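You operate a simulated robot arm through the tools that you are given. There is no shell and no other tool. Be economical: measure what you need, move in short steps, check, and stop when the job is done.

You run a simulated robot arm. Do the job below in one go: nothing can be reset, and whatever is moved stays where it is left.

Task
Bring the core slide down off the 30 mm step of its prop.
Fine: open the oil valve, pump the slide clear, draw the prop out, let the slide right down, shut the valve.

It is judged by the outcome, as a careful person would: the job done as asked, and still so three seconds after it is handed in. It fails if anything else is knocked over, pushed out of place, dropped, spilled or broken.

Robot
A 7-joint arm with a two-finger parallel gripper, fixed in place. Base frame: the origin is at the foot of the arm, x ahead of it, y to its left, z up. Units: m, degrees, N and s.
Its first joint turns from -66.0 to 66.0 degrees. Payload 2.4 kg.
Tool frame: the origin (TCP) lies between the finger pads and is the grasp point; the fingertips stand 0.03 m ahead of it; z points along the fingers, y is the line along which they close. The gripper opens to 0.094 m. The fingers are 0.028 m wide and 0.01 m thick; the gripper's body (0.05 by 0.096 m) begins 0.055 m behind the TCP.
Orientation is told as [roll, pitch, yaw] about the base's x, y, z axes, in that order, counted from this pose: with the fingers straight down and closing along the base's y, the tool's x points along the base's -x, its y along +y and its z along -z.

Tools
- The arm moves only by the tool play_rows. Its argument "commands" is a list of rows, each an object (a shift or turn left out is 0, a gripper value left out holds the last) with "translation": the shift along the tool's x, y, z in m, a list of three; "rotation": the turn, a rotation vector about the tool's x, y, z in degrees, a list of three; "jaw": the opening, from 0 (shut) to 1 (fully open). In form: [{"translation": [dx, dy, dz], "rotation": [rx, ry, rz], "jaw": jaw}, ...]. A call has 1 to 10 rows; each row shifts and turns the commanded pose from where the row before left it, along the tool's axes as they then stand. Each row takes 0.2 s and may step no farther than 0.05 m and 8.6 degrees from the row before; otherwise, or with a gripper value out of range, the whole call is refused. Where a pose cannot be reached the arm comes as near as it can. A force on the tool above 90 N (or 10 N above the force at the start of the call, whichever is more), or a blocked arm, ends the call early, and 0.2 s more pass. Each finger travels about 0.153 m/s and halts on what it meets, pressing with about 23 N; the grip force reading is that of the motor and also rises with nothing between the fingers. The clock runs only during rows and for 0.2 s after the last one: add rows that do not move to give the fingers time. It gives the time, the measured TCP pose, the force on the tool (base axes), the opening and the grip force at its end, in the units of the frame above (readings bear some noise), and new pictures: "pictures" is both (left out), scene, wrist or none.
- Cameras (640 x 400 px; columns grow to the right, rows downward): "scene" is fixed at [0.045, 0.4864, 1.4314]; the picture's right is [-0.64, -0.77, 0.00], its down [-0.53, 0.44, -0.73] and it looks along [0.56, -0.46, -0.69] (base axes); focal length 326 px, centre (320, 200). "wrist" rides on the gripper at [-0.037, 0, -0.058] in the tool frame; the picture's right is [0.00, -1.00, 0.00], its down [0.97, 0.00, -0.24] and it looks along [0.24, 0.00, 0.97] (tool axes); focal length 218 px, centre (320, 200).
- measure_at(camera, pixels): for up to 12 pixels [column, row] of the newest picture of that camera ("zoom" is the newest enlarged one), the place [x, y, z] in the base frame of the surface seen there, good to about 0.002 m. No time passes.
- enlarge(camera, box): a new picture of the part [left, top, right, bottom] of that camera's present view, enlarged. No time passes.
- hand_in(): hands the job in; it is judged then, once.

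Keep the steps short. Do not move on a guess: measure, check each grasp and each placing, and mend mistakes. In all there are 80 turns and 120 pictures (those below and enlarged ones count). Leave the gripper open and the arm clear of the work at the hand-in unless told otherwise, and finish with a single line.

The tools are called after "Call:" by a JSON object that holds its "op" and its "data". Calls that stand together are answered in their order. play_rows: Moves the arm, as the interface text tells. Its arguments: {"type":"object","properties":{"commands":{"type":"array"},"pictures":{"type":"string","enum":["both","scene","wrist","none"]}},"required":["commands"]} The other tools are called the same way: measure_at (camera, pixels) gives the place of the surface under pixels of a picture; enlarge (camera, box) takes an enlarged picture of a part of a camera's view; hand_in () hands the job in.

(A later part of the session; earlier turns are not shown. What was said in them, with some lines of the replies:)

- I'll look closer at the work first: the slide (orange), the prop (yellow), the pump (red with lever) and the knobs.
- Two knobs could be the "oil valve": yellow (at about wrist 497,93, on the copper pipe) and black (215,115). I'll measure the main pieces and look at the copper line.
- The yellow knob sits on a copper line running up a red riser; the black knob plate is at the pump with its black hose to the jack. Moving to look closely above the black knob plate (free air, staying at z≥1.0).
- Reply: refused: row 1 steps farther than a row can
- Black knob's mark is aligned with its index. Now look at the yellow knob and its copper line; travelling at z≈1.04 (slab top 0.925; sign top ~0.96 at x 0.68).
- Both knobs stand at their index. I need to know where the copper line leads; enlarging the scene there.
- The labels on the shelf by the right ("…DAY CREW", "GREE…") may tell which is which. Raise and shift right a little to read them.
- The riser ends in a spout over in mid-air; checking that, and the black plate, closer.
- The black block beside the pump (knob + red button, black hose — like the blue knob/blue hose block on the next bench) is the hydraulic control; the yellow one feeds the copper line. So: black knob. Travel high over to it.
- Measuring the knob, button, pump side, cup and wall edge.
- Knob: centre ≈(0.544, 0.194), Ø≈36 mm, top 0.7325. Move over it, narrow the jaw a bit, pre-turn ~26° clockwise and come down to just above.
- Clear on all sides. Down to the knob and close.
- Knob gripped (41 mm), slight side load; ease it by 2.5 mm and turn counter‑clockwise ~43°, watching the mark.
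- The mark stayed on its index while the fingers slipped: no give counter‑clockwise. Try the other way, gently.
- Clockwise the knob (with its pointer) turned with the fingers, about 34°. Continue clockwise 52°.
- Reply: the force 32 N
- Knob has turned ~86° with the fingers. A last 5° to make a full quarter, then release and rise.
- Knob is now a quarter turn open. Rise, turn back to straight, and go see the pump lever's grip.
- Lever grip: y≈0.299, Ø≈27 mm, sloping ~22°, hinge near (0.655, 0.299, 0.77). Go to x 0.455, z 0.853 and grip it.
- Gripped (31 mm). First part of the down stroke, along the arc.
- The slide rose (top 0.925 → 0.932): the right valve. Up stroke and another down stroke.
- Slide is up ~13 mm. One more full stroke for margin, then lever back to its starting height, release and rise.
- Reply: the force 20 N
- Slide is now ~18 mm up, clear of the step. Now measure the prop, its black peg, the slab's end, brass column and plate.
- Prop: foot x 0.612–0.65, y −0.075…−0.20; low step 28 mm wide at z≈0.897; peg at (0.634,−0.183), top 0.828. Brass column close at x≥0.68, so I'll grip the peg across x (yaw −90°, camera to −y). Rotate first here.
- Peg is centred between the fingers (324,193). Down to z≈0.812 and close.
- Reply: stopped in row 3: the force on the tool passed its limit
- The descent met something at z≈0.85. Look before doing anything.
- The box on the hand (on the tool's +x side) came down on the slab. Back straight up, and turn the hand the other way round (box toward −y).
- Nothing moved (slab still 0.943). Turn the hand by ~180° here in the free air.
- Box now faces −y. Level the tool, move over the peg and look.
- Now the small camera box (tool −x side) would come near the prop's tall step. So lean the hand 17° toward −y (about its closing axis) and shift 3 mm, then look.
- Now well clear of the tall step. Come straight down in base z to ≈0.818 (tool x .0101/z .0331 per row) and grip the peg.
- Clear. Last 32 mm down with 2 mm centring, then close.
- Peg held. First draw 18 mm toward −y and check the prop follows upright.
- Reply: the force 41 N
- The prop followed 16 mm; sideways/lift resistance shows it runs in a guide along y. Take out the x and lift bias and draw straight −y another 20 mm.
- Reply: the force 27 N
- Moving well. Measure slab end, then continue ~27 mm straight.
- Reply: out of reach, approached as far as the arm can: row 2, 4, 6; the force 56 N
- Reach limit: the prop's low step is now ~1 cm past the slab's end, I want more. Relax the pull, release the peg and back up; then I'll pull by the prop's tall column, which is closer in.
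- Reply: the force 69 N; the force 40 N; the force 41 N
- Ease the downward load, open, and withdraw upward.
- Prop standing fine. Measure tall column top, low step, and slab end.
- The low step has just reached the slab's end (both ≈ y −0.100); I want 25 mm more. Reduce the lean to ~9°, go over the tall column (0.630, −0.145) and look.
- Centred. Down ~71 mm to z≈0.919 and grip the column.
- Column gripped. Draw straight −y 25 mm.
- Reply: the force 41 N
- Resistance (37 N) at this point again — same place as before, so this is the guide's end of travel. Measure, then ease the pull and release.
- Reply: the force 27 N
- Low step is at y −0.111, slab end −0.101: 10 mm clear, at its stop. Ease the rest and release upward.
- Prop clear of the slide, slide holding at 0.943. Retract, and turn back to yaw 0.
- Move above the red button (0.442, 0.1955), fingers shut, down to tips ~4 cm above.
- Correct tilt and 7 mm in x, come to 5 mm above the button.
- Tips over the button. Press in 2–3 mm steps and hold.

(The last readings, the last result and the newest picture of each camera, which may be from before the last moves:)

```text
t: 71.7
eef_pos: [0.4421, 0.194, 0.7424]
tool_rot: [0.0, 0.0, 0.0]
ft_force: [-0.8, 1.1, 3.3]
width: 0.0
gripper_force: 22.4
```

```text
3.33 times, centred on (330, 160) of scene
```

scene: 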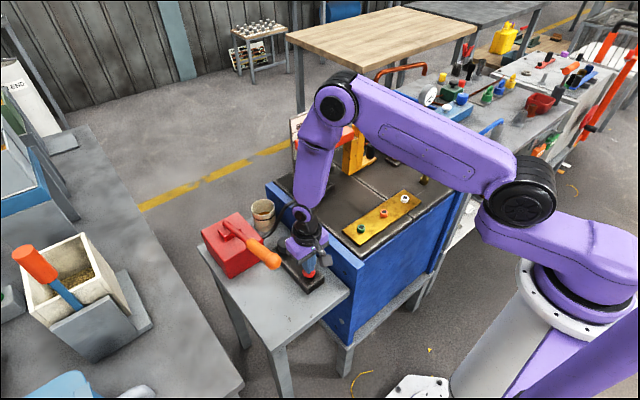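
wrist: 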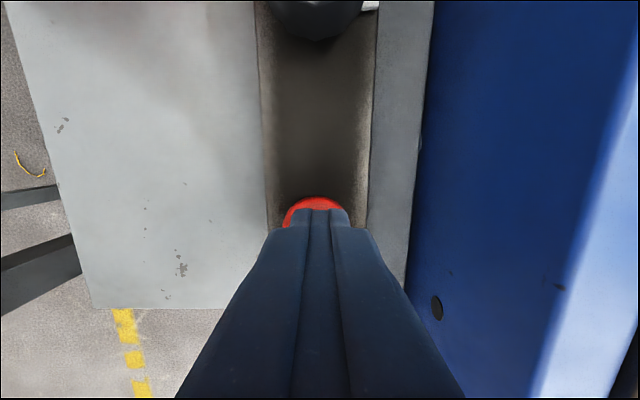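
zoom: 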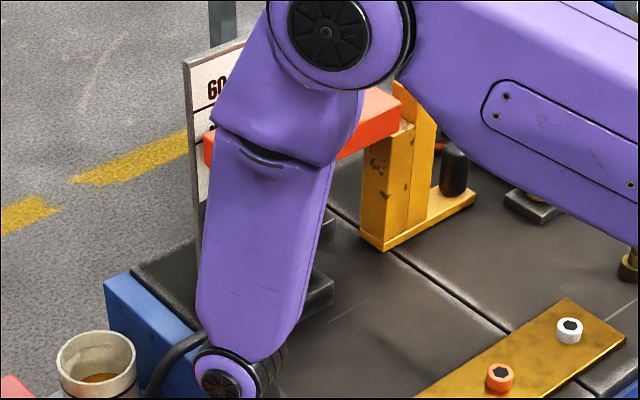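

Button is moving with ~3 N. Measure slide height near its right end (zoom 370,110).

Call:
{"op": "measure_at", "data": {"camera": "zoom", "pixels": [[380, 105], [375, 115], [385, 98]]}}

Call:
{"op": "play_rows", "data": {"commands": [{"translation": [0, 0, 0.002]}, {"translation": [0, 0, 0.002]}, {}, {}, {}], "pictures": "scene"}}

Call:
{"op": "enlarge", "data": {"camera": "scene", "box": [270, 100, 390, 220]}}

Call:
{"op": "measure_at", "data": {"camera": "zoom", "pixels": [[380, 105], [375, 115], [385, 98]]}}

```text
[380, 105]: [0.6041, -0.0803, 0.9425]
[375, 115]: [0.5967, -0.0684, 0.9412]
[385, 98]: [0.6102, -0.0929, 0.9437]
```

```text
t: 72.9
eef_pos: [0.4403, 0.195, 0.7395]
tool_rot: [-0.1, 0.1, 0.0]
ft_force: [3.1, -0.2, 8.6]
width: 0.0001
gripper_force: 23.4
```

scene: 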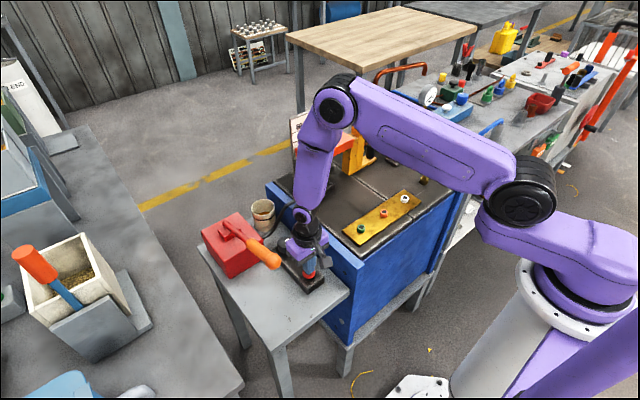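

```text
3.33 times, centred on (330, 160) of scene
```

zoom: 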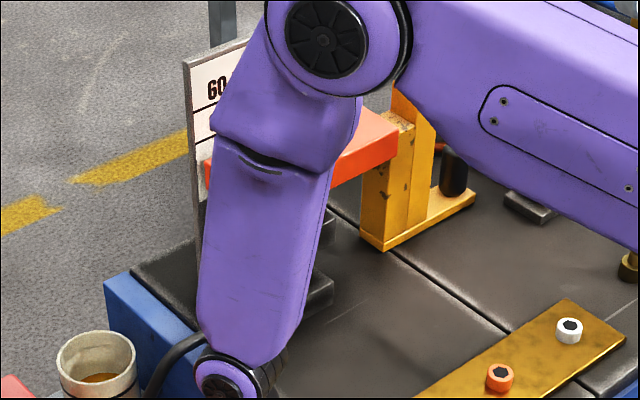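

```text
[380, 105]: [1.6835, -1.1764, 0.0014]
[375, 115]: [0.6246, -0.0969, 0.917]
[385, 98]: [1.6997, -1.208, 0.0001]
```

The slide is sinking (0.943 → 0.917) and passing the prop. Keep holding.

Call:
{"op": "play_rows", "data": {"commands": [{}, {}, {}, {}, {}, {}, {}, {}, {}, {}], "pictures": "scene"}}

Call:
{"op": "enlarge", "data": {"camera": "scene", "box": [270, 100, 390, 220]}}

```text
t: 75.1
eef_pos: [0.441, 0.1948, 0.738]
tool_rot: [0.0, 0.0, 0.0]
ft_force: [4.0, 0.4, 9.4]
width: 0.0
gripper_force: 22.9
```

scene: 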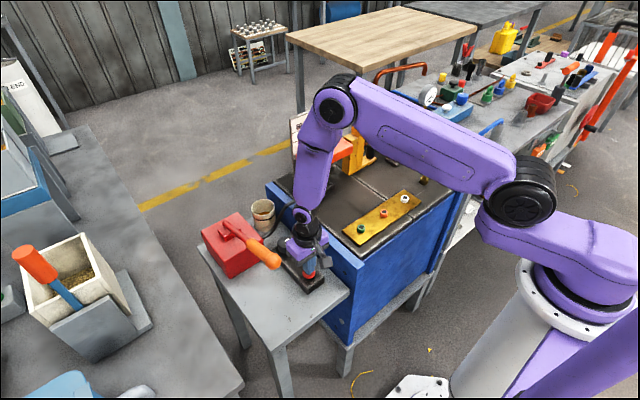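

```text
3.33 times, centred on (330, 160) of scene
```

zoom: 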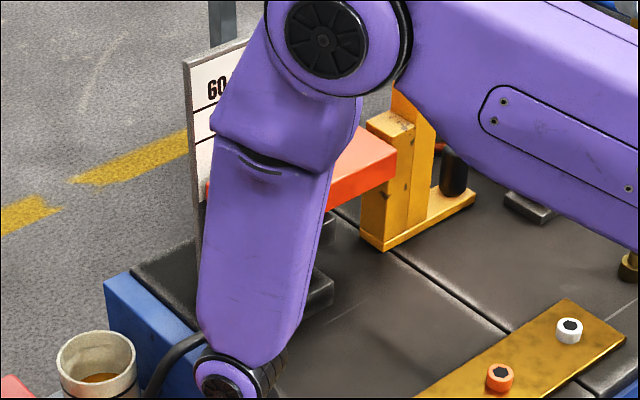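

Call:
{"op": "measure_at", "data": {"camera": "zoom", "pixels": [[370, 145], [360, 155]]}}

Call:
{"op": "play_rows", "data": {"commands": [{}, {}, {}, {}, {}, {}, {}, {}, {}, {}], "pictures": "scene"}}

Call:
{"op": "measure_at", "data": {"camera": "scene", "pixels": [[342, 144], [340, 147], [337, 149]]}}

```text
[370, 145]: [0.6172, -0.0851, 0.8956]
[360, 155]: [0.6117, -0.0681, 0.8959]
```

```text
t: 77.3
eef_pos: [0.4388, 0.1937, 0.7382]
tool_rot: [-0.1, -0.1, 0.1]
ft_force: [2.9, 1.5, 10.0]
width: 0.0003
gripper_force: 23.1
```

scene: 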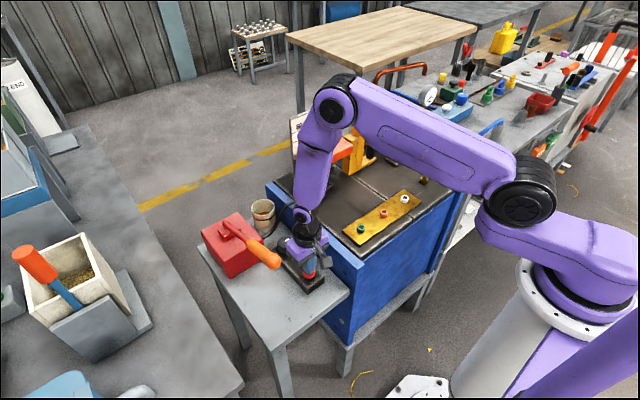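

```text
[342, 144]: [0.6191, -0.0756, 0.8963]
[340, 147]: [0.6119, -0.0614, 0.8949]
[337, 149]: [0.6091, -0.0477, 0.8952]
```

Settled at 0.8955 — exactly 30 mm below the start, steady over 2 s: right down. Lift off the button, go above the knob, pre-turned clockwise 60°, jaw part open.

Call:
{"op": "play_rows", "data": {"commands": [{"translation": [0, 0, -0.04]}, {"translation": [0, 0, -0.04]}, {"translation": [-0.035, 0, -0.03], "jaw": 0.68}, {"translation": [-0.035, 0.0005, 0]}, {"translation": [-0.035, 0.0005, 0]}, {"rotation": [0, 0, 8.5]}, {"rotation": [0, 0, 8.5]}, {"rotation": [0, 0, 8.5]}, {"rotation": [0, 0, 8.5]}, {"rotation": [0, 0, 8.5]}], "pictures": "none"}}

Call:
{"op": "play_rows", "data": {"commands": [{"rotation": [0, 0, 8.5]}, {"rotation": [0, 0, 8.5]}, {"translation": [0, 0, 0.04]}, {}], "pictures": "both"}}

Call:
{"op": "measure_at", "data": {"camera": "scene", "pixels": [[342, 144], [340, 147], [337, 149]]}}

```text
t: 79.5
eef_pos: [0.5458, 0.1957, 0.8481]
tool_rot: [0.0, 0.0, -42.6]
ft_force: [-1.1, 0.9, -0.5]
width: 0.0639
gripper_force: 0.0
```

```text
t: 80.5
eef_pos: [0.5454, 0.1985, 0.8075]
tool_rot: [0.1, 0.0, -59.4]
ft_force: [-0.4, -0.9, 0.8]
width: 0.0639
gripper_force: 0.0
```

scene: 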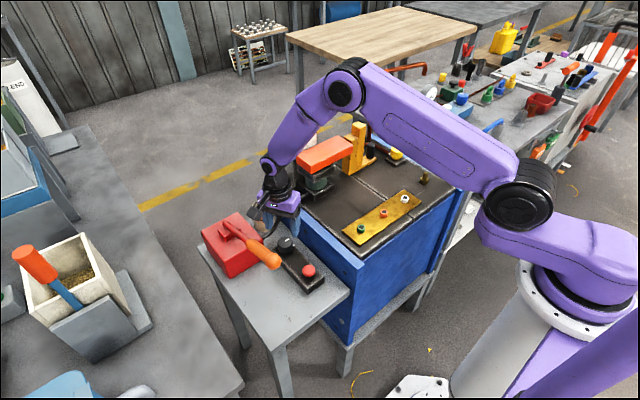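
wrist: 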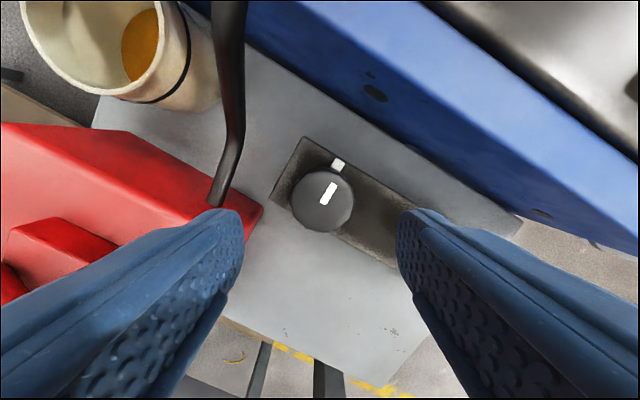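

```text
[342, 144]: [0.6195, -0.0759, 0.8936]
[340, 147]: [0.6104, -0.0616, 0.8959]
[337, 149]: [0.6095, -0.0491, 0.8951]
```

Clear. Narrow a bit, descend to the knob, grip.

Call:
{"op": "play_rows", "data": {"commands": [{"translation": [-0.0025, -0.0015, 0], "jaw": 0.58}, {"translation": [0, 0, 0.04]}, {"translation": [0, 0, 0.037]}, {"jaw": 0.3}, {"jaw": 0.3}, {"jaw": 0.3}], "pictures": "wrist"}}

```text
t: 81.9
eef_pos: [0.5453, 0.1945, 0.7306]
tool_rot: [-0.1, 0.1, -59.4]
ft_force: [-7.2, 3.1, 19.5]
width: 0.0413
gripper_force: 44.8
```

wrist: 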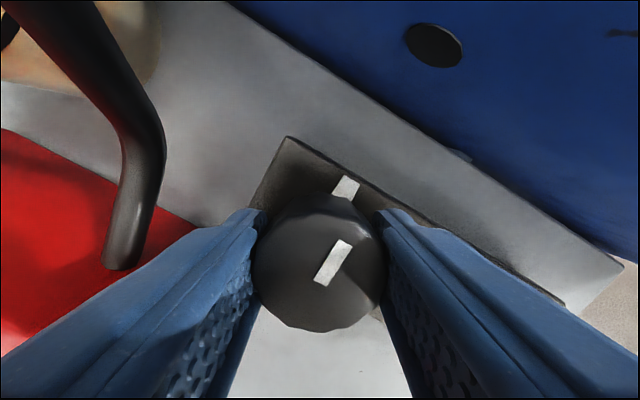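

Gripped. Turn counter‑clockwise ~86° (slightly raised to ease the down load).

Call:
{"op": "play_rows", "data": {"commands": [{"translation": [0, 0, -0.0015], "rotation": [0, 0, -8.6]}, {"rotation": [0, 0, -8.6]}, {"rotation": [0, 0, -8.6]}, {"rotation": [0, 0, -8.6]}, {"rotation": [0, 0, -8.6]}, {"rotation": [0, 0, -8.6]}, {"rotation": [0, 0, -8.6]}, {"rotation": [0, 0, -8.6]}, {"rotation": [0, 0, -8.6]}, {"rotation": [0, 0, -8.6]}], "pictures": "both"}}

```text
t: 84.1
eef_pos: [0.5457, 0.1957, 0.7319]
tool_rot: [0.1, -0.1, 26.6]
ft_force: [4.4, 24.7, -23.5]
width: 0.0408
gripper_force: 44.6
```

scene: 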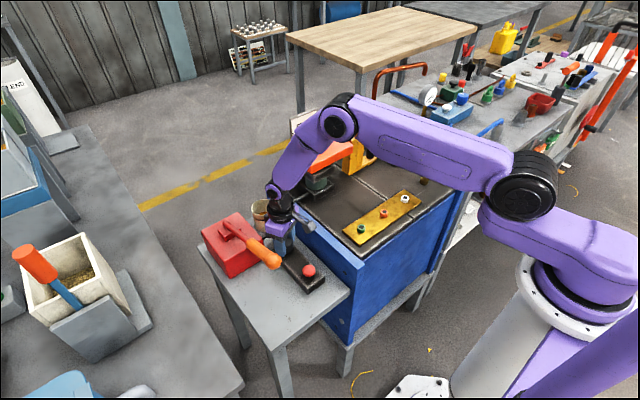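
wrist: 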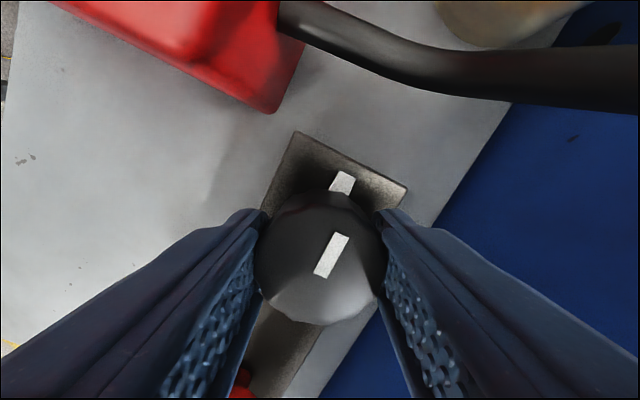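

The mark is back along +x (its shut position). Nudge to the stop, release, rise and turn straight.

Call:
{"op": "play_rows", "data": {"commands": [{"rotation": [0, 0, -6]}, {}, {"jaw": 0.7}, {"jaw": 0.7}, {"translation": [0, 0, -0.045]}, {"translation": [0, 0, -0.05]}, {"translation": [0, 0, -0.05]}, {"translation": [0, 0, -0.05], "rotation": [0, 0, 8]}, {"translation": [0, 0, -0.05], "rotation": [0, 0, 8]}, {"rotation": [0, 0, 8]}], "pictures": "wrist"}}

Call:
{"op": "enlarge", "data": {"camera": "wrist", "box": [260, 100, 400, 240]}}

```text
t: 86.3
eef_pos: [0.5461, 0.1932, 0.9788]
tool_rot: [-0.1, -0.1, 8.4]
ft_force: [0.2, 0.1, 0.1]
width: 0.0659
gripper_force: 0.0
```

wrist: 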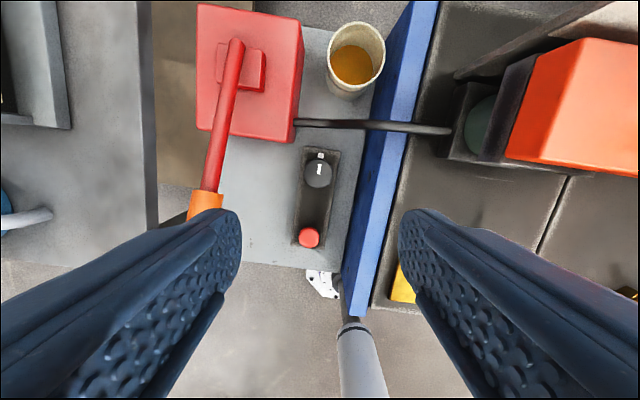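

```text
2.86 times, centred on (330, 170) of wrist
```

zoom: 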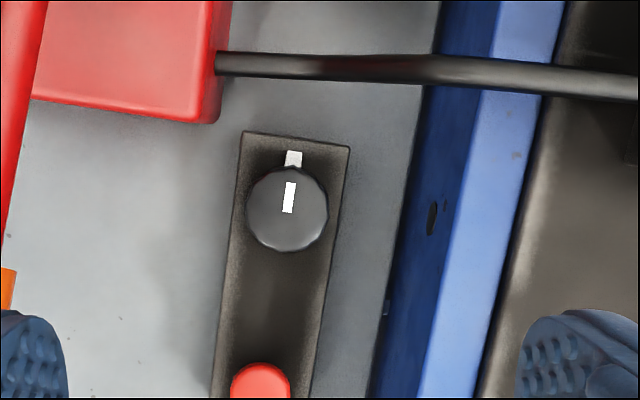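

Knob is aligned as at the start: shut. Retract to the starting region with the gripper open and check the whole scene.

Call:
{"op": "play_rows", "data": {"commands": [{"rotation": [0, 0, 8.4], "jaw": 1}, {"translation": [0.03, -0.03, -0.02]}, {"translation": [0.03, -0.03, -0.02]}, {"translation": [0.03, -0.03, -0.02]}, {"translation": [0.0, -0.045, -0.02]}, {"translation": [0.0, -0.045, -0.02]}, {"translation": [0, -0.045, 0]}, {"translation": [0, -0.045, 0]}, {"translation": [0, -0.045, 0]}, {}], "pictures": "both"}}

Call:
{"op": "enlarge", "data": {"camera": "scene", "box": [200, 90, 440, 300]}}

Call:
{"op": "measure_at", "data": {"camera": "scene", "pixels": [[320, 152], [342, 144], [310, 155]]}}

```text
t: 88.5
eef_pos: [0.4597, -0.124, 1.0772]
tool_rot: [0.0, 0.1, 0.0]
ft_force: [-0.1, 0.6, -0.6]
width: 0.094
gripper_force: 0.1
```

scene: 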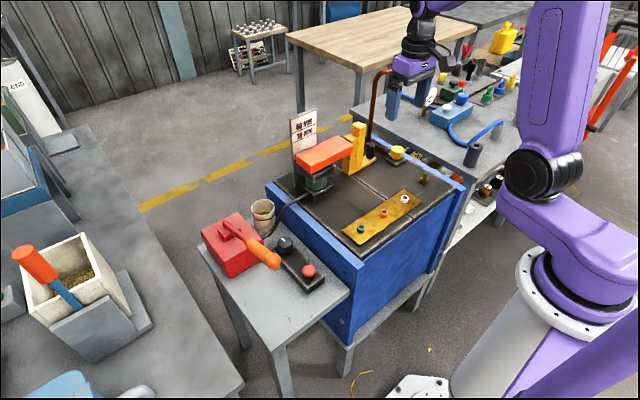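
wrist: 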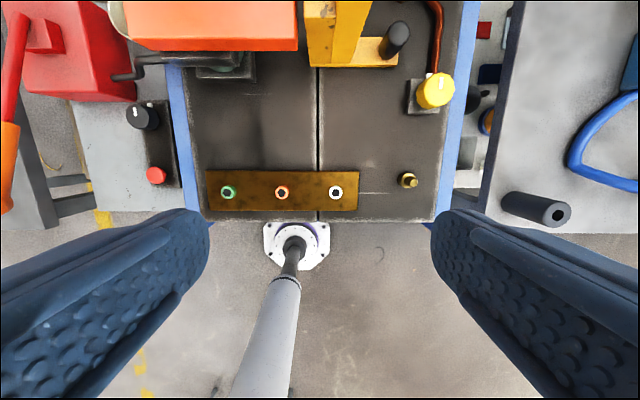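

```text
1.90 times, centred on (320, 195) of scene
```

zoom: 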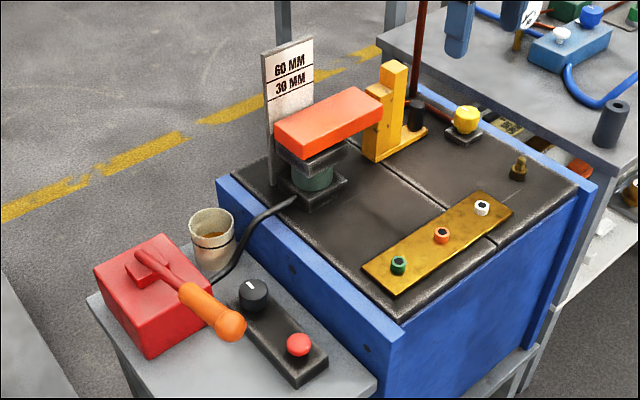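

```text
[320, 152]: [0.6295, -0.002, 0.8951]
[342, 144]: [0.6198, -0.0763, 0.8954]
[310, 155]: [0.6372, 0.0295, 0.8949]
```

The slide is level and down on its seat at 0.895. The prop stands clear, the knob is shut, the button is released, the cup is undisturbed, and the arm is clear with the gripper open. Handing in.

Call:
{"op": "hand_in", "data": {}}

```text
The job is handed in.
```

The core slide is right down, 30 mm below where it started; the prop is drawn out to the end of its guide (about 10 mm clear of the slide), the oil valve is shut, and the arm is clear with the gripper open.
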